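You operate a simulated robot arm through the tools that you are given. There is no shell and no other tool. Be economical: measure what you need, move in short steps, check, and stop when the job is done.

The job below is to be done with a simulated robot arm. You get a single attempt, and the scene is never put back.

## Task
Stack the 19 mm hose gland from the wash bench top on top of the 25 mm hose gland.

Only the result counts: the job must be done as asked and must still hold three seconds after the hand-in. Knocking over, shifting, dropping, spilling or breaking anything else fails it.

## Robot
A 6-joint arm with a two-finger parallel gripper, fixed in place. Base frame: the origin is at the foot of the arm, x ahead of it, y to its left, z up; the work surface is at about z = 0.78. Readings come in m, rad, newtons and seconds.
With the tool pointing down near the work surface it reaches from about 0.24 to 0.64 m from the base axis. Its first joint turns from -1.152 to 1.152 rad. Payload 2.7 kg.
The TCP is the grasp point between the finger pads, 0.023 m short of the fingertips. In the tool frame z runs along the fingers and y along their closing line. Largest opening 0.094 m; finger width 0.038, thickness 0.01; the body of the gripper, 0.054 by 0.096 m, starts 0.039 m behind the TCP.
Orientation is that of the tool frame in the base frame, as a unit quaternion [x, y, z, w]. With the fingers straight down and closing along the base's y, the tool's x points along the base's -x, its y along +y and its z along -z.

## Interface
- The arm moves only by the tool jog_arm. Its argument "steps" is a list of rows, each an object of numbers (a shift or turn left out is 0, a gripper value left out holds the last): "grip": the finger opening in m, from 0 to 0.094; "x", "y", "z": the shift along the base's x, y, z in units of 40 mm (1.0 is 40 mm); "yaw": the turn about the base's z in units of 5 degrees (1.0 is 5 degrees). In form: [{"grip": .., "x": .., "y": .., "z": .., "yaw": ..}, ...]. A call has 1 to 8 rows; each row shifts and turns the commanded pose from where the row before left it. A call with a number of a shift or a turn outside -1 to 1 is refused whole. Rows are played at 5 a second. More than 0.05 m and 0.15 rad between two rows, or a gripper value outside its range, and nothing of the call is played. A pose out of reach is approached as far as the arm can. The call stops where the force on the tool passes 40 N (or 10 N more than at its start, if that is more) or the arm is blocked; 0.2 s more then pass. Each finger travels about 0.045 m/s and halts on what it meets, pressing with about 25 N; the grip force reading is that of the motor and also rises with nothing between the fingers. The clock runs only during rows and for 0.2 s after the last one: add rows that do not move to give the fingers time. The reply holds the time, the measured pose of the TCP, the force on the tool along the base axes, the opening and the grip force, in the units named above and with some noise, and new pictures: "views" is both (left out), scene, wrist or none.
- Cameras (640 x 400 px; columns grow to the right, rows downward): "scene" is fixed at [0.0478, -0.4151, 1.4135]; the picture's right is [0.95, -0.32, 0.00], its down [-0.16, -0.47, -0.87] and it looks along [0.28, 0.82, -0.50] (base axes); focal length 331 px, centre (320, 200). "wrist" rides on the gripper at [-0.039, 0, -0.044] in the tool frame; the picture's right is [0.00, -1.00, 0.00], its down [0.97, 0.00, -0.24] and it looks along [0.24, 0.00, 0.97] (tool axes); focal length 218 px, centre (320, 200).
- pixel_to_xyz(camera, pixels): for up to 12 pixels [column, row] of the newest picture of that camera ("zoom" is the newest enlarged one), the place [x, y, z] in the base frame of the surface seen there, good to about 0.003 m. The clock stands still meanwhile.
- close_up(camera, box): a new picture of the part [left, top, right, bottom] of that camera's present view, enlarged. The clock stands still meanwhile.
- close_job(): hands the job in; it is judged then, once.

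Work in short steps. Measure before you move; look again where a grasp or a placing could have gone wrong, and mend it. You have 60 turns and 120 pictures in all, those below and enlarged ones among them. Open the gripper and draw the arm clear of the work before you hand the job in, unless the task says otherwise; then end with one line.

The tools are called after "Emit:" as name(argument=value, ...) on one line, values as JSON. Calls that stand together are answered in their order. jog_arm: Moves the arm, as the interface text tells. Its arguments: {"type":"object","properties":{"steps":{"type":"array","items":{"type":"object","properties":{"grip":{"type":"number"},"x":{"type":"number"},"y":{"type":"number"},"z":{"type":"number"},"yaw":{"type":"number"}}}},"views":{"type":"string","enum":["both","scene","wrist","none"]}},"required":["steps"]} The other tools are called the same way: pixel_to_xyz (camera, pixels) gives the place of the surface under pixels of a picture; close_up (camera, box) takes an enlarged picture of a part of a camera's view; close_job () hands the job in.

At the start:

```text
time_s: 0.0
position: [0.3477, 0.0979, 1.0617]
tool_rot: [0.0, 1.0, 0.0, 0.0]
wrist_force: [0.3, -0.5, 0.1]
opening: 0.0941
grasp_force: 0.0
```

scene: 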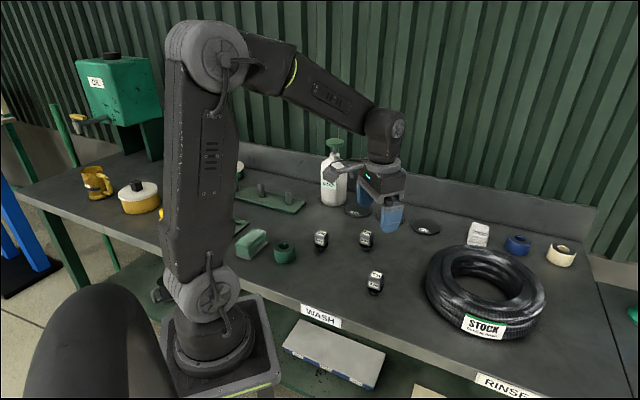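
wrist: 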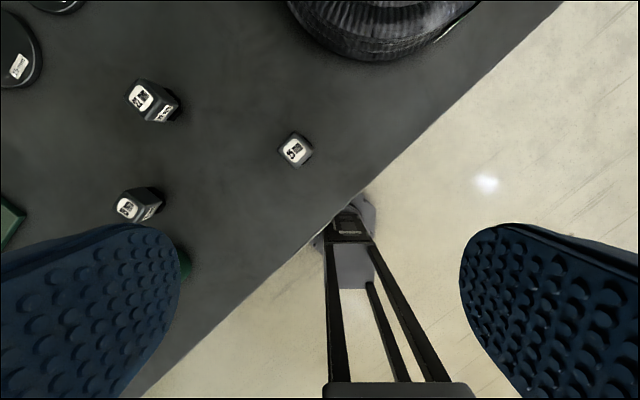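

The scene shows three small dark glands at about (321,240), (366,240), (375,283). I enlarge both views to read their labels.

Emit:
close_up(camera="scene", box=[290, 215, 410, 300])

Emit:
close_up(camera="wrist", box=[90, 60, 330, 230])

```text
4.71 times, centred on (350, 258) of scene
```

zoom: 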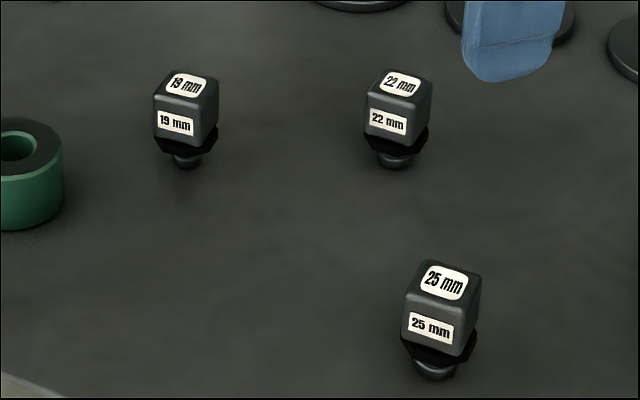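

```text
2.35 times, centred on (210, 145) of wrist
```

zoom: 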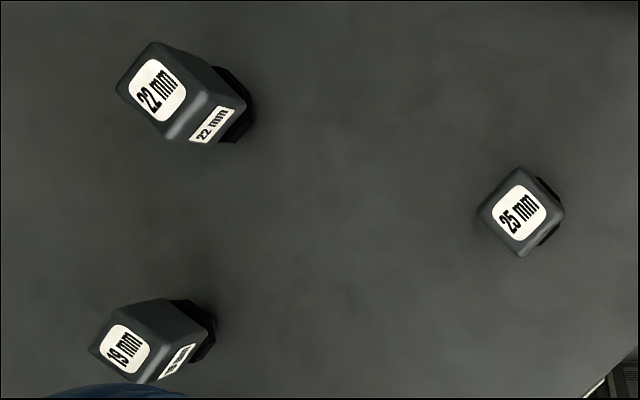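

The 19 mm gland is at scene (321,240) and the 25 mm one at (375,283). I measure the top faces of both, using the wrist zoom and the scene.

Emit:
pixel_to_xyz(camera="zoom", pixels=[[125, 348], [518, 212], [482, 213], [515, 172], [556, 208], [522, 253], [93, 348], [130, 305], [145, 380], [172, 345], [250, 250]])

Emit:
pixel_to_xyz(camera="scene", pixels=[[325, 233], [369, 233], [378, 275], [374, 285], [373, 293], [323, 241], [325, 248], [324, 250]])

```text
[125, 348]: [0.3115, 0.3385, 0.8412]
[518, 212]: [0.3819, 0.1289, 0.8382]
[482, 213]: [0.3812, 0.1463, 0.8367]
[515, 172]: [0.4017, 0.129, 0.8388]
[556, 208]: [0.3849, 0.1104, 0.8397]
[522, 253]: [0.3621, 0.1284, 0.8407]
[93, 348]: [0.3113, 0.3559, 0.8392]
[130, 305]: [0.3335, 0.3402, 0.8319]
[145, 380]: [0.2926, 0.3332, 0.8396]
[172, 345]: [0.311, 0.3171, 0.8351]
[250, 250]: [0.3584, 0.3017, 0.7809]
```

```text
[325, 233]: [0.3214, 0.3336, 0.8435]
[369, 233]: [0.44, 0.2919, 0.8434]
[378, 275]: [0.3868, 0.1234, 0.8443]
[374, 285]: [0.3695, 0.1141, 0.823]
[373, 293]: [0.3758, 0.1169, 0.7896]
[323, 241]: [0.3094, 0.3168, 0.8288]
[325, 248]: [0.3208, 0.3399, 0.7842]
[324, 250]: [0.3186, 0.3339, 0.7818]
```

The 19 mm gland is at about (0.313, 0.337) with its top near 0.842. The 25 mm one is at about (0.384, 0.126), and the sides of both sit about 45° off the axes. I move above the 19 mm gland with a yaw of about +45°, staying high.

Emit:
jog_arm(steps=[{"x": -0.15, "y": 1, "yaw": 1, "grip": 0.07}, {"x": -0.15, "y": 1, "yaw": 1}, {"x": -0.15, "y": 1, "yaw": 1}, {"x": -0.15, "y": 1, "yaw": 1}, {"x": -0.15, "y": 1, "yaw": 1}, {"x": -0.1, "y": 0.95, "yaw": 1}, {"yaw": 1, "z": -0.5}, {"yaw": 1, "z": -0.5}])

```text
time_s: 1.8
position: [0.3145, 0.3362, 1.02]
tool_rot: [-0.344, 0.939, 0.0, 0.0]
wrist_force: [-0.6, 0.6, -0.8]
opening: 0.0699
grasp_force: 0.1
```

scene: 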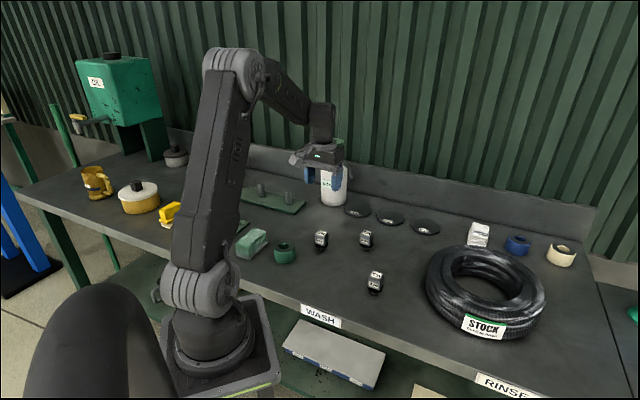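
wrist: 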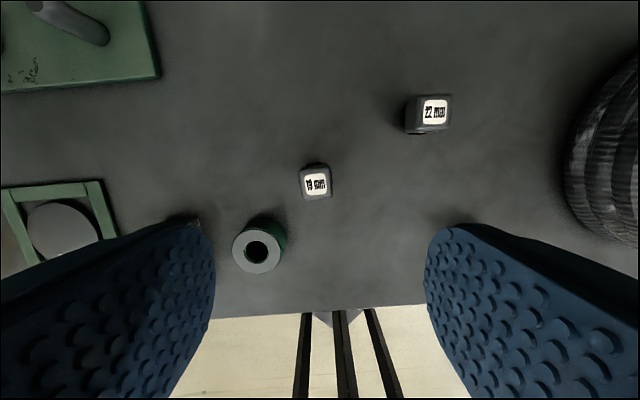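

The gland shows at wrist (316,182) and is nearly square to the view. A green ring sits close by at (257,247). I zoom in to measure both.

Emit:
close_up(camera="wrist", box=[220, 140, 380, 280])

Emit:
pixel_to_xyz(camera="wrist", pixels=[[302, 170], [327, 168], [330, 195], [304, 197], [316, 183], [257, 225], [275, 237], [270, 268], [238, 255], [257, 229], [235, 250]])

```text
2.86 times, centred on (300, 210) of wrist
```

zoom: 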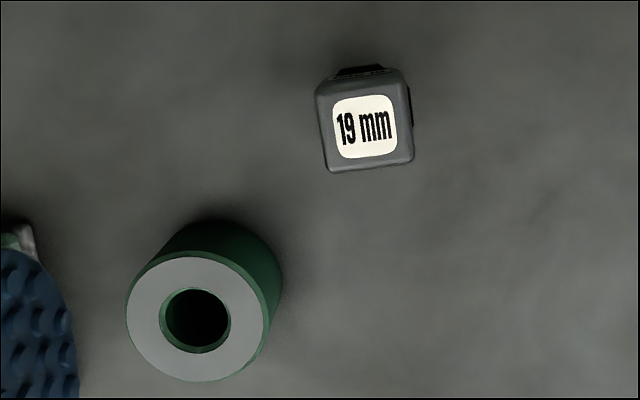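

```text
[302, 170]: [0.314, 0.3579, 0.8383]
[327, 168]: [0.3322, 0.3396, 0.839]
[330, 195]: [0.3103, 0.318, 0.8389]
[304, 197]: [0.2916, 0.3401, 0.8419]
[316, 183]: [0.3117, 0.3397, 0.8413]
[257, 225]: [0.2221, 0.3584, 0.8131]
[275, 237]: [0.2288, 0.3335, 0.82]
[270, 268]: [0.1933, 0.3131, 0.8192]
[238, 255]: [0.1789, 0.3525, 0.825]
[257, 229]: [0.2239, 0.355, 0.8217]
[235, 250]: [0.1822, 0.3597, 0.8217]
```

The gland's centre is (0.312, 0.339), its side is about 28 mm, and it is turned about 7° further CCW. The ring is about 0.10 m away, so it is clear. I correct the pose and descend most of the way.

Emit:
jog_arm(steps=[{"x": -0.06, "y": 0.065, "yaw": 1, "z": -0.5}, {"yaw": 0.4, "z": -0.8}, {"z": -0.8}, {"z": -0.8}, {"z": -0.6}, {}])

```text
time_s: 3.2
position: [0.3126, 0.3384, 0.8796]
tool_rot: [-0.4, 0.917, 0.001, 0.0]
wrist_force: [0.3, 0.0, -0.4]
opening: 0.07
grasp_force: 0.1
```

scene: 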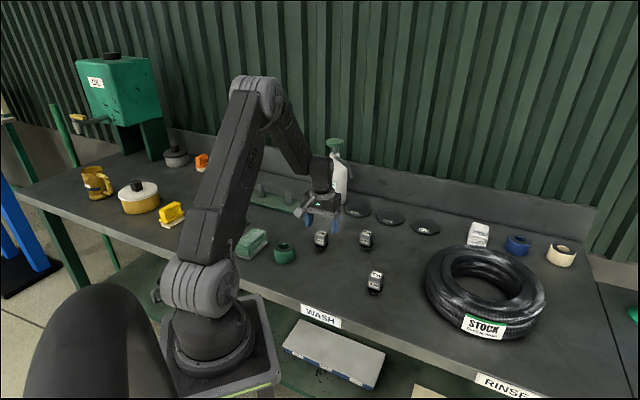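
wrist: 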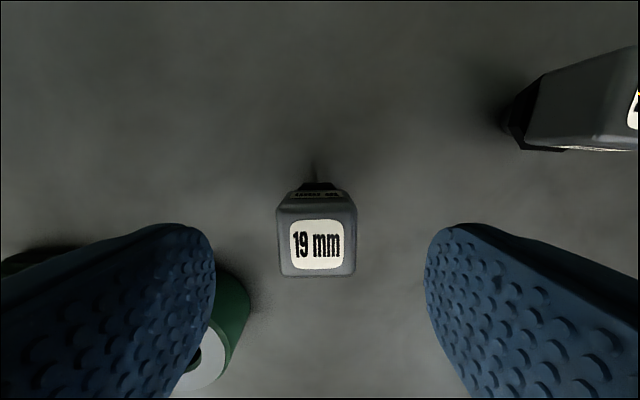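

The gland is square to the fingers and centred, at wrist (316,240). I take one centre check and then look at its lower profile in the scene.

Emit:
pixel_to_xyz(camera="wrist", pixels=[[280, 212], [353, 210], [282, 272], [353, 272], [316, 243], [318, 180], [318, 187]])

Emit:
close_up(camera="scene", box=[290, 190, 400, 300])

```text
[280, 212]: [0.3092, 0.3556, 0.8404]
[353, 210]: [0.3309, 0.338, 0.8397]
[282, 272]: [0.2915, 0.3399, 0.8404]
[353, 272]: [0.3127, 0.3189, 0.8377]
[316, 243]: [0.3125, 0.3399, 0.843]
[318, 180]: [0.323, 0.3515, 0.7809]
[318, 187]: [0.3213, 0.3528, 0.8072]
```

```text
3.64 times, centred on (345, 245) of scene
```

zoom: 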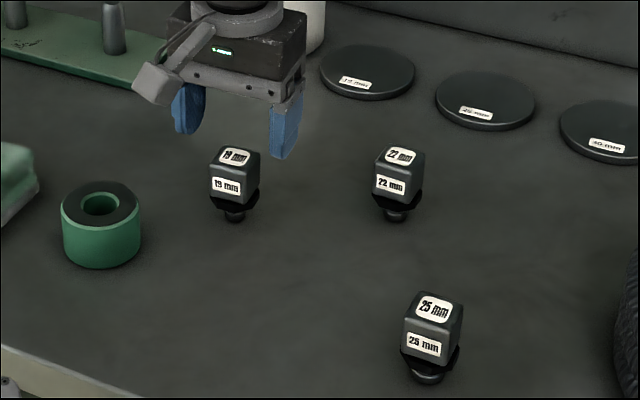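

The centre is (0.311, 0.338), which matches the TCP. I descend to z≈0.830 and close on the box part.

Emit:
jog_arm(steps=[{"z": -0.6, "x": -0.03}, {"z": -0.63}, {}, {"grip": 0.02}, {}, {}, {}, {}])

```text
time_s: 5.0
position: [0.3111, 0.3388, 0.8321]
tool_rot: [-0.399, 0.917, 0.0, 0.0]
wrist_force: [0.0, 0.1, 0.2]
opening: 0.0336
grasp_force: 25.1
```

scene: 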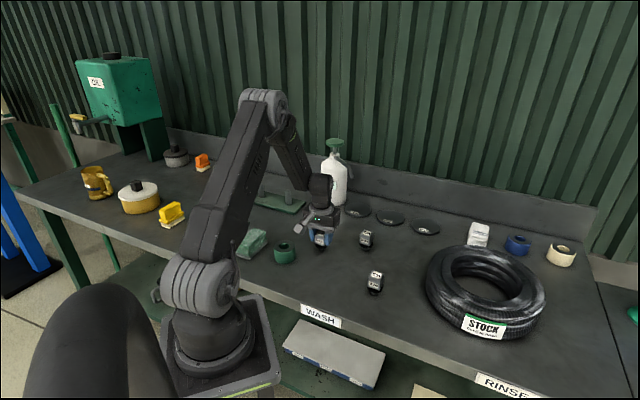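
wrist: 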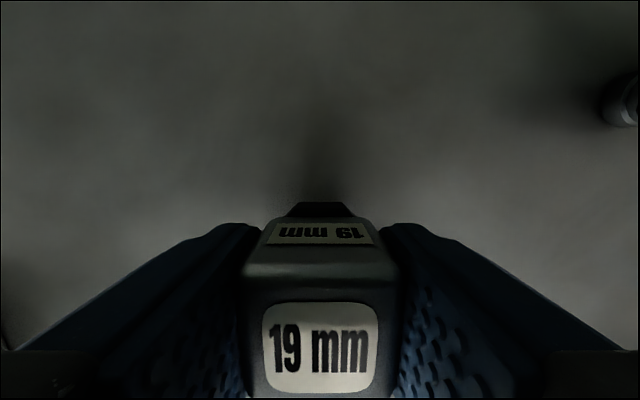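

The fingers stopped at 0.0336 m with 25 N. I lift slowly and check that the gland comes up straight.

Emit:
jog_arm(steps=[{"z": 0.3}, {"z": 0.7}, {"z": 1}, {"z": 1}, {}])

Emit:
close_up(camera="scene", box=[290, 160, 360, 250])

```text
time_s: 6.2
position: [0.3107, 0.3377, 0.9531]
tool_rot: [-0.399, 0.917, 0.0, 0.0]
wrist_force: [-0.8, -0.1, -0.5]
opening: 0.0338
grasp_force: 25.0
```

scene: 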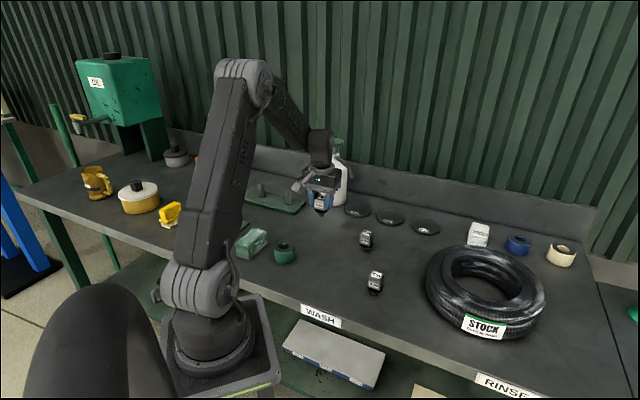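
wrist: 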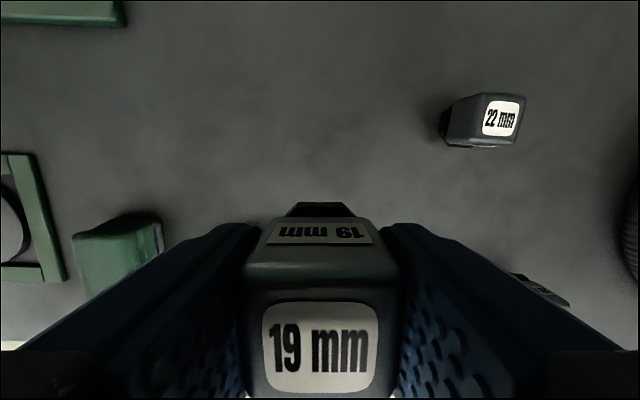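

```text
4.44 times, centred on (325, 205) of scene
```

zoom: 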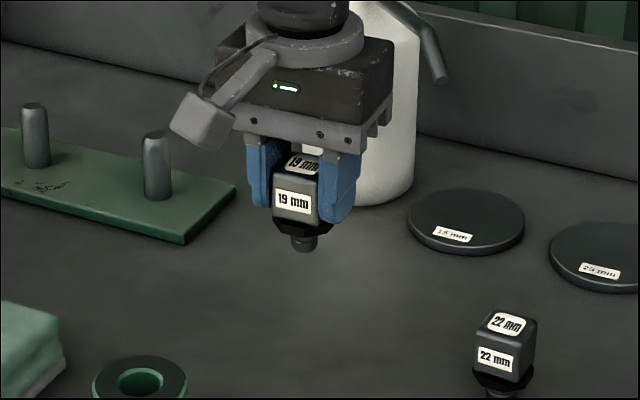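

The gland hangs straight and has not moved in the grip; its bottom is about 51.5 mm below the TCP. I move beside the 25 mm gland, stopping about 60 mm short of it so the wrist camera can see it.

Emit:
jog_arm(steps=[{"x": 0.11, "y": -0.6}, {"x": 0.11, "y": -0.95}, {"x": 0.11, "y": -1}, {"x": 0.11, "y": -1}, {"x": 0.11, "y": -1}, {"x": 0.11, "y": -1}, {"x": 0.11, "y": -0.83}, {}])

```text
time_s: 8.0
position: [0.3417, 0.0824, 0.9506]
tool_rot: [-0.398, 0.917, 0.0, 0.0]
wrist_force: [-0.4, 0.0, -1.6]
opening: 0.0336
grasp_force: 24.8
```

scene: 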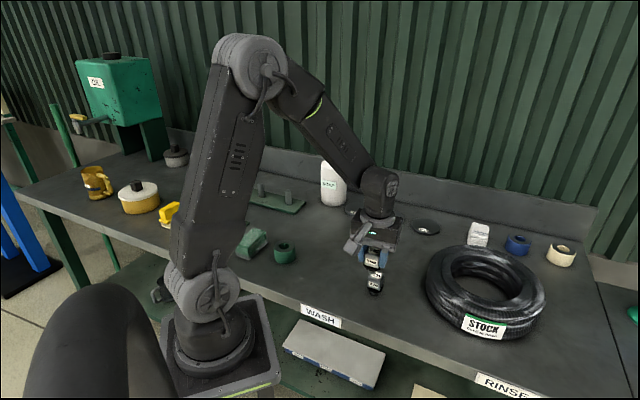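
wrist: 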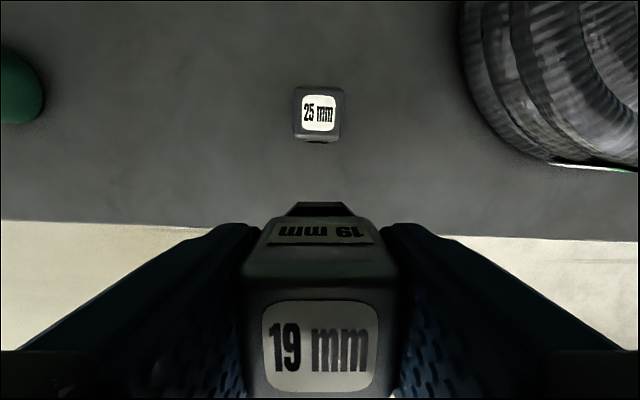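

The 25 mm gland is clear at wrist (319,112) and square to the view. I measure its top corners at higher magnification.

Emit:
close_up(camera="wrist", box=[280, 75, 360, 155])

Emit:
pixel_to_xyz(camera="wrist", pixels=[[297, 90], [341, 91], [338, 135], [298, 134], [319, 112], [316, 119], [326, 107], [312, 107], [325, 118], [319, 95]])

```text
5.00 times, centred on (320, 115) of wrist
```

zoom: 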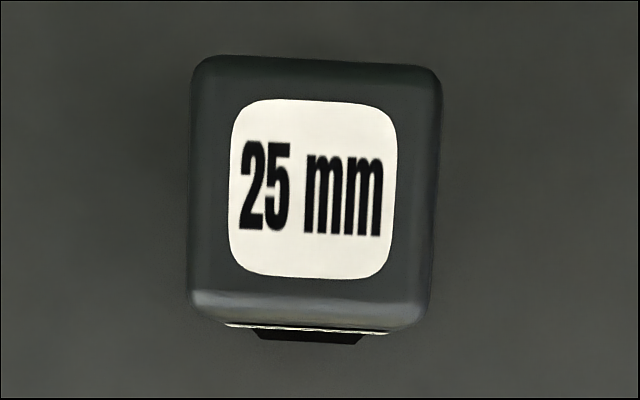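

```text
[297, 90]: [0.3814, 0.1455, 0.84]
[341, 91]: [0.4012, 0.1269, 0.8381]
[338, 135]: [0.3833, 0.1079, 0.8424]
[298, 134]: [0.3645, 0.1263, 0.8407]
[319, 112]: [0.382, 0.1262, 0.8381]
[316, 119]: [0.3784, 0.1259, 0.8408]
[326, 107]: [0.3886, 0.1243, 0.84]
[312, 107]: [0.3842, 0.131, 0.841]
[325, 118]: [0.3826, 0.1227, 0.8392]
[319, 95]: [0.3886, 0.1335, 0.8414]
```

The 25 mm gland's top centre is (0.3825, 0.1268) at z≈0.841, and ray geometry agrees. The held gland is centred on the TCP to within 1 mm. I move over it and lower partway.

Emit:
jog_arm(steps=[{"x": 0.5, "y": 0.55, "yaw": -0.4}, {"x": 0.52, "y": 0.56}, {"z": -0.5}, {"z": -0.5}, {}, {}])

Emit:
close_up(camera="scene", box=[340, 210, 420, 310])

```text
time_s: 9.4
position: [0.3821, 0.1261, 0.9114]
tool_rot: [-0.383, 0.924, 0.0, 0.0]
wrist_force: [0.5, 0.6, -1.8]
opening: 0.0337
grasp_force: 24.7
```

scene: 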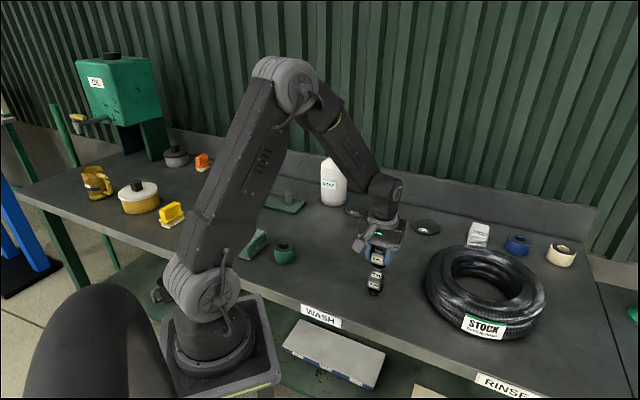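
wrist: 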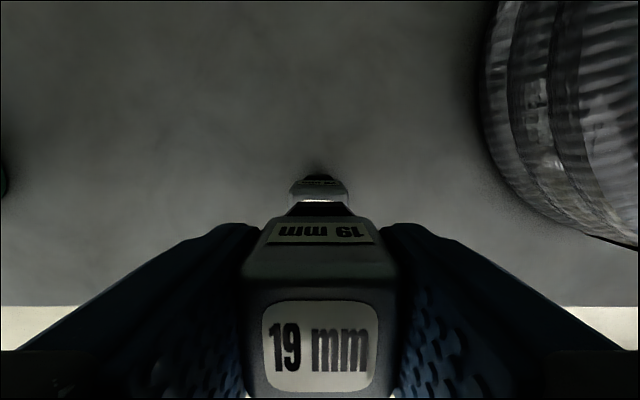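

```text
4.00 times, centred on (380, 260) of scene
```

zoom: 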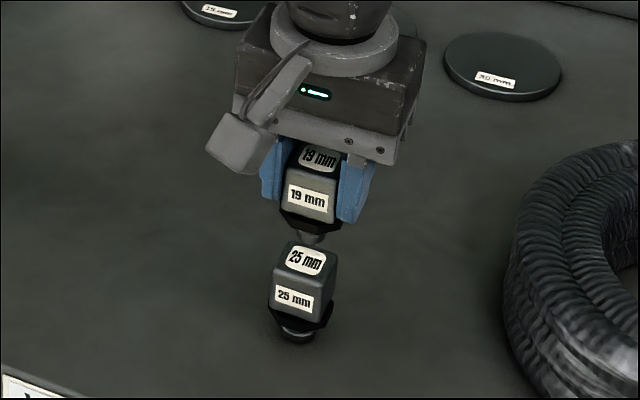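

The two are lined up with a gap of about 18 mm. I lower to about 0.896 and then creep, watching the force.

Emit:
jog_arm(steps=[{"z": -0.25, "x": 0.01, "y": 0.015}, {"z": -0.13}, {}], views="none")

Emit:
jog_arm(steps=[{"z": -0.04}, {}], views="none")

```text
time_s: 10.2
position: [0.3836, 0.1272, 0.8966]
tool_rot: [-0.383, 0.924, 0.0, -0.001]
wrist_force: [-0.1, -0.1, -1.7]
opening: 0.0336
grasp_force: 24.8
```

```text
time_s: 10.8
position: [0.3814, 0.127, 0.895]
tool_rot: [-0.383, 0.924, 0.0, 0.001]
wrist_force: [0.3, -0.7, -0.8]
opening: 0.0337
grasp_force: 25.0
```

No contact yet at z 0.895, so I go down another 1 mm at a time.

Emit:
jog_arm(steps=[{"z": -0.025}, {}], views="none")

Emit:
jog_arm(steps=[{"z": -0.025}, {}], views="scene")

Emit:
close_up(camera="scene", box=[350, 245, 400, 305])

```text
time_s: 11.4
position: [0.3823, 0.126, 0.8928]
tool_rot: [-0.383, 0.924, 0.0, 0.0]
wrist_force: [-0.4, -1.1, -1.8]
opening: 0.0338
grasp_force: 24.7
```

```text
time_s: 12.0
position: [0.383, 0.1277, 0.8934]
tool_rot: [-0.383, 0.924, 0.0, 0.0]
wrist_force: [-0.1, -1.4, 2.1]
opening: 0.0336
grasp_force: 25.2
```

scene: 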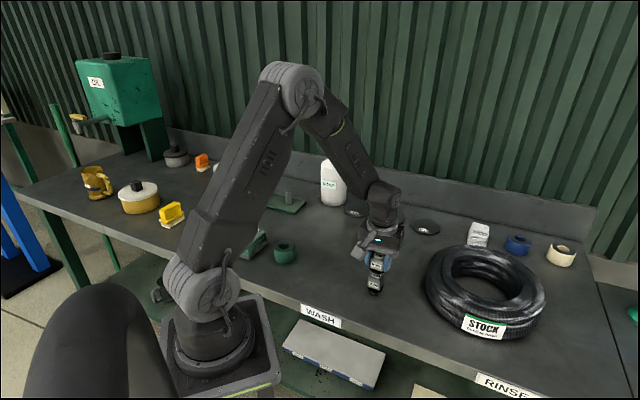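

```text
6.67 times, centred on (375, 275) of scene
```

zoom: 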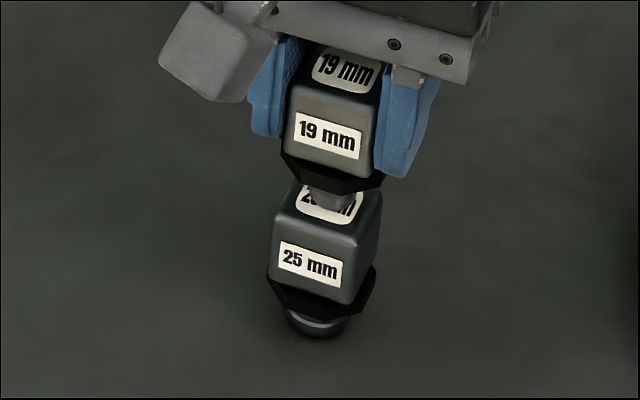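

The force along z went from −1.8 to +2.1 N, so the gland is in contact and its stub sits mid-face on the 25 mm one. I open the fingers in place.

Emit:
jog_arm(steps=[{"grip": 0.036}, {"grip": 0.04}, {"grip": 0.05}, {"grip": 0.06}, {"grip": 0.066}, {}])

Emit:
close_up(camera="scene", box=[350, 245, 400, 305])

```text
time_s: 13.4
position: [0.3824, 0.1277, 0.8914]
tool_rot: [-0.383, 0.924, 0.0, 0.0]
wrist_force: [-0.1, 0.3, -0.2]
opening: 0.0659
grasp_force: 0.0
```

scene: 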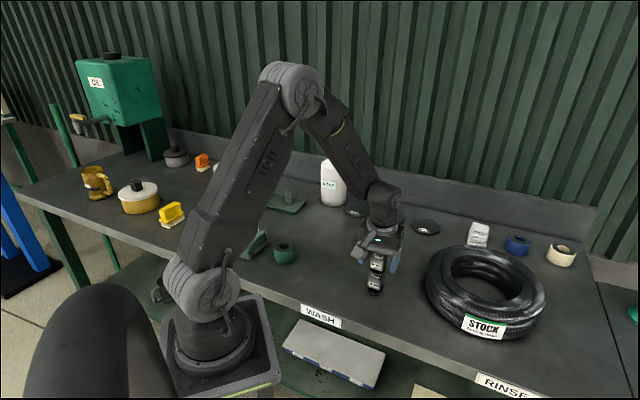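
wrist: 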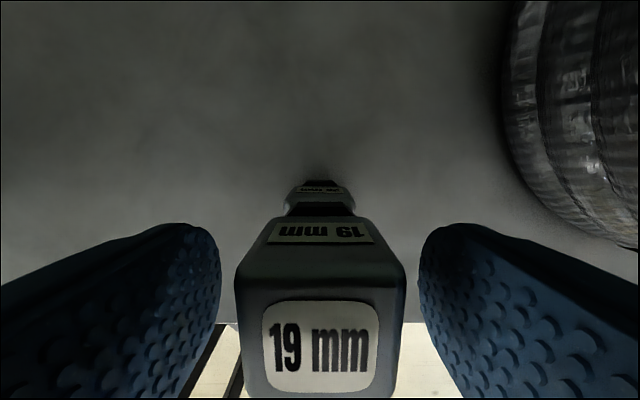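

```text
6.67 times, centred on (375, 275) of scene
```

zoom: 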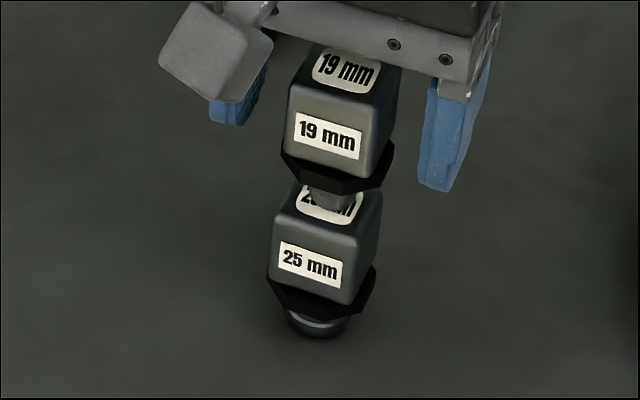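

The stack stands free with clearance on both sides of the fingers. I draw straight up and well clear.

Emit:
jog_arm(steps=[{"z": 0.3}, {"z": 0.7}, {"z": 1}, {"z": 1}, {"z": 1}, {}, {}])

Emit:
close_up(camera="scene", box=[340, 235, 410, 305])

```text
time_s: 15.0
position: [0.3854, 0.1262, 1.0525]
tool_rot: [-0.383, 0.924, -0.001, 0.0]
wrist_force: [0.9, 0.4, -0.1]
opening: 0.066
grasp_force: 0.1
```

scene: 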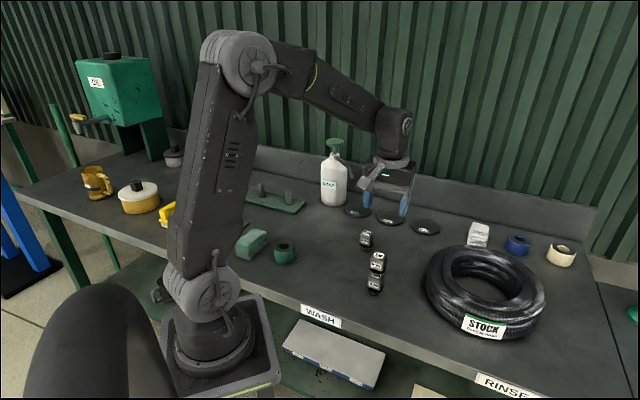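
wrist: 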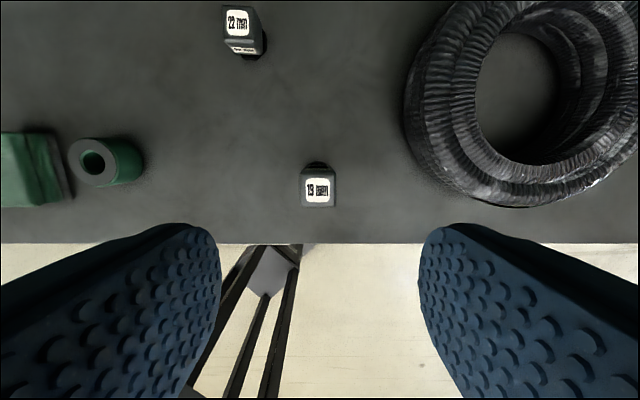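

```text
5.71 times, centred on (375, 270) of scene
```

zoom: 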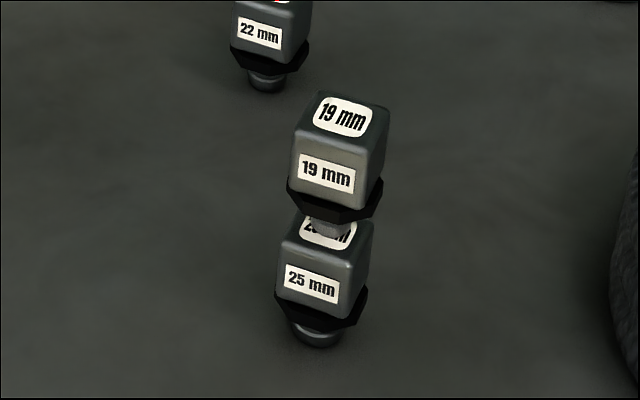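

The 19 mm gland stands upright and centred on the 25 mm one, and the arm is clear with the fingers open. I hand the job in.

Emit:
close_job()

```text
The job is handed in.
```

The 19 mm hose gland is stacked on the 25 mm hose gland; it stood upright with the arm clear when I handed the job in, and nothing else was touched.
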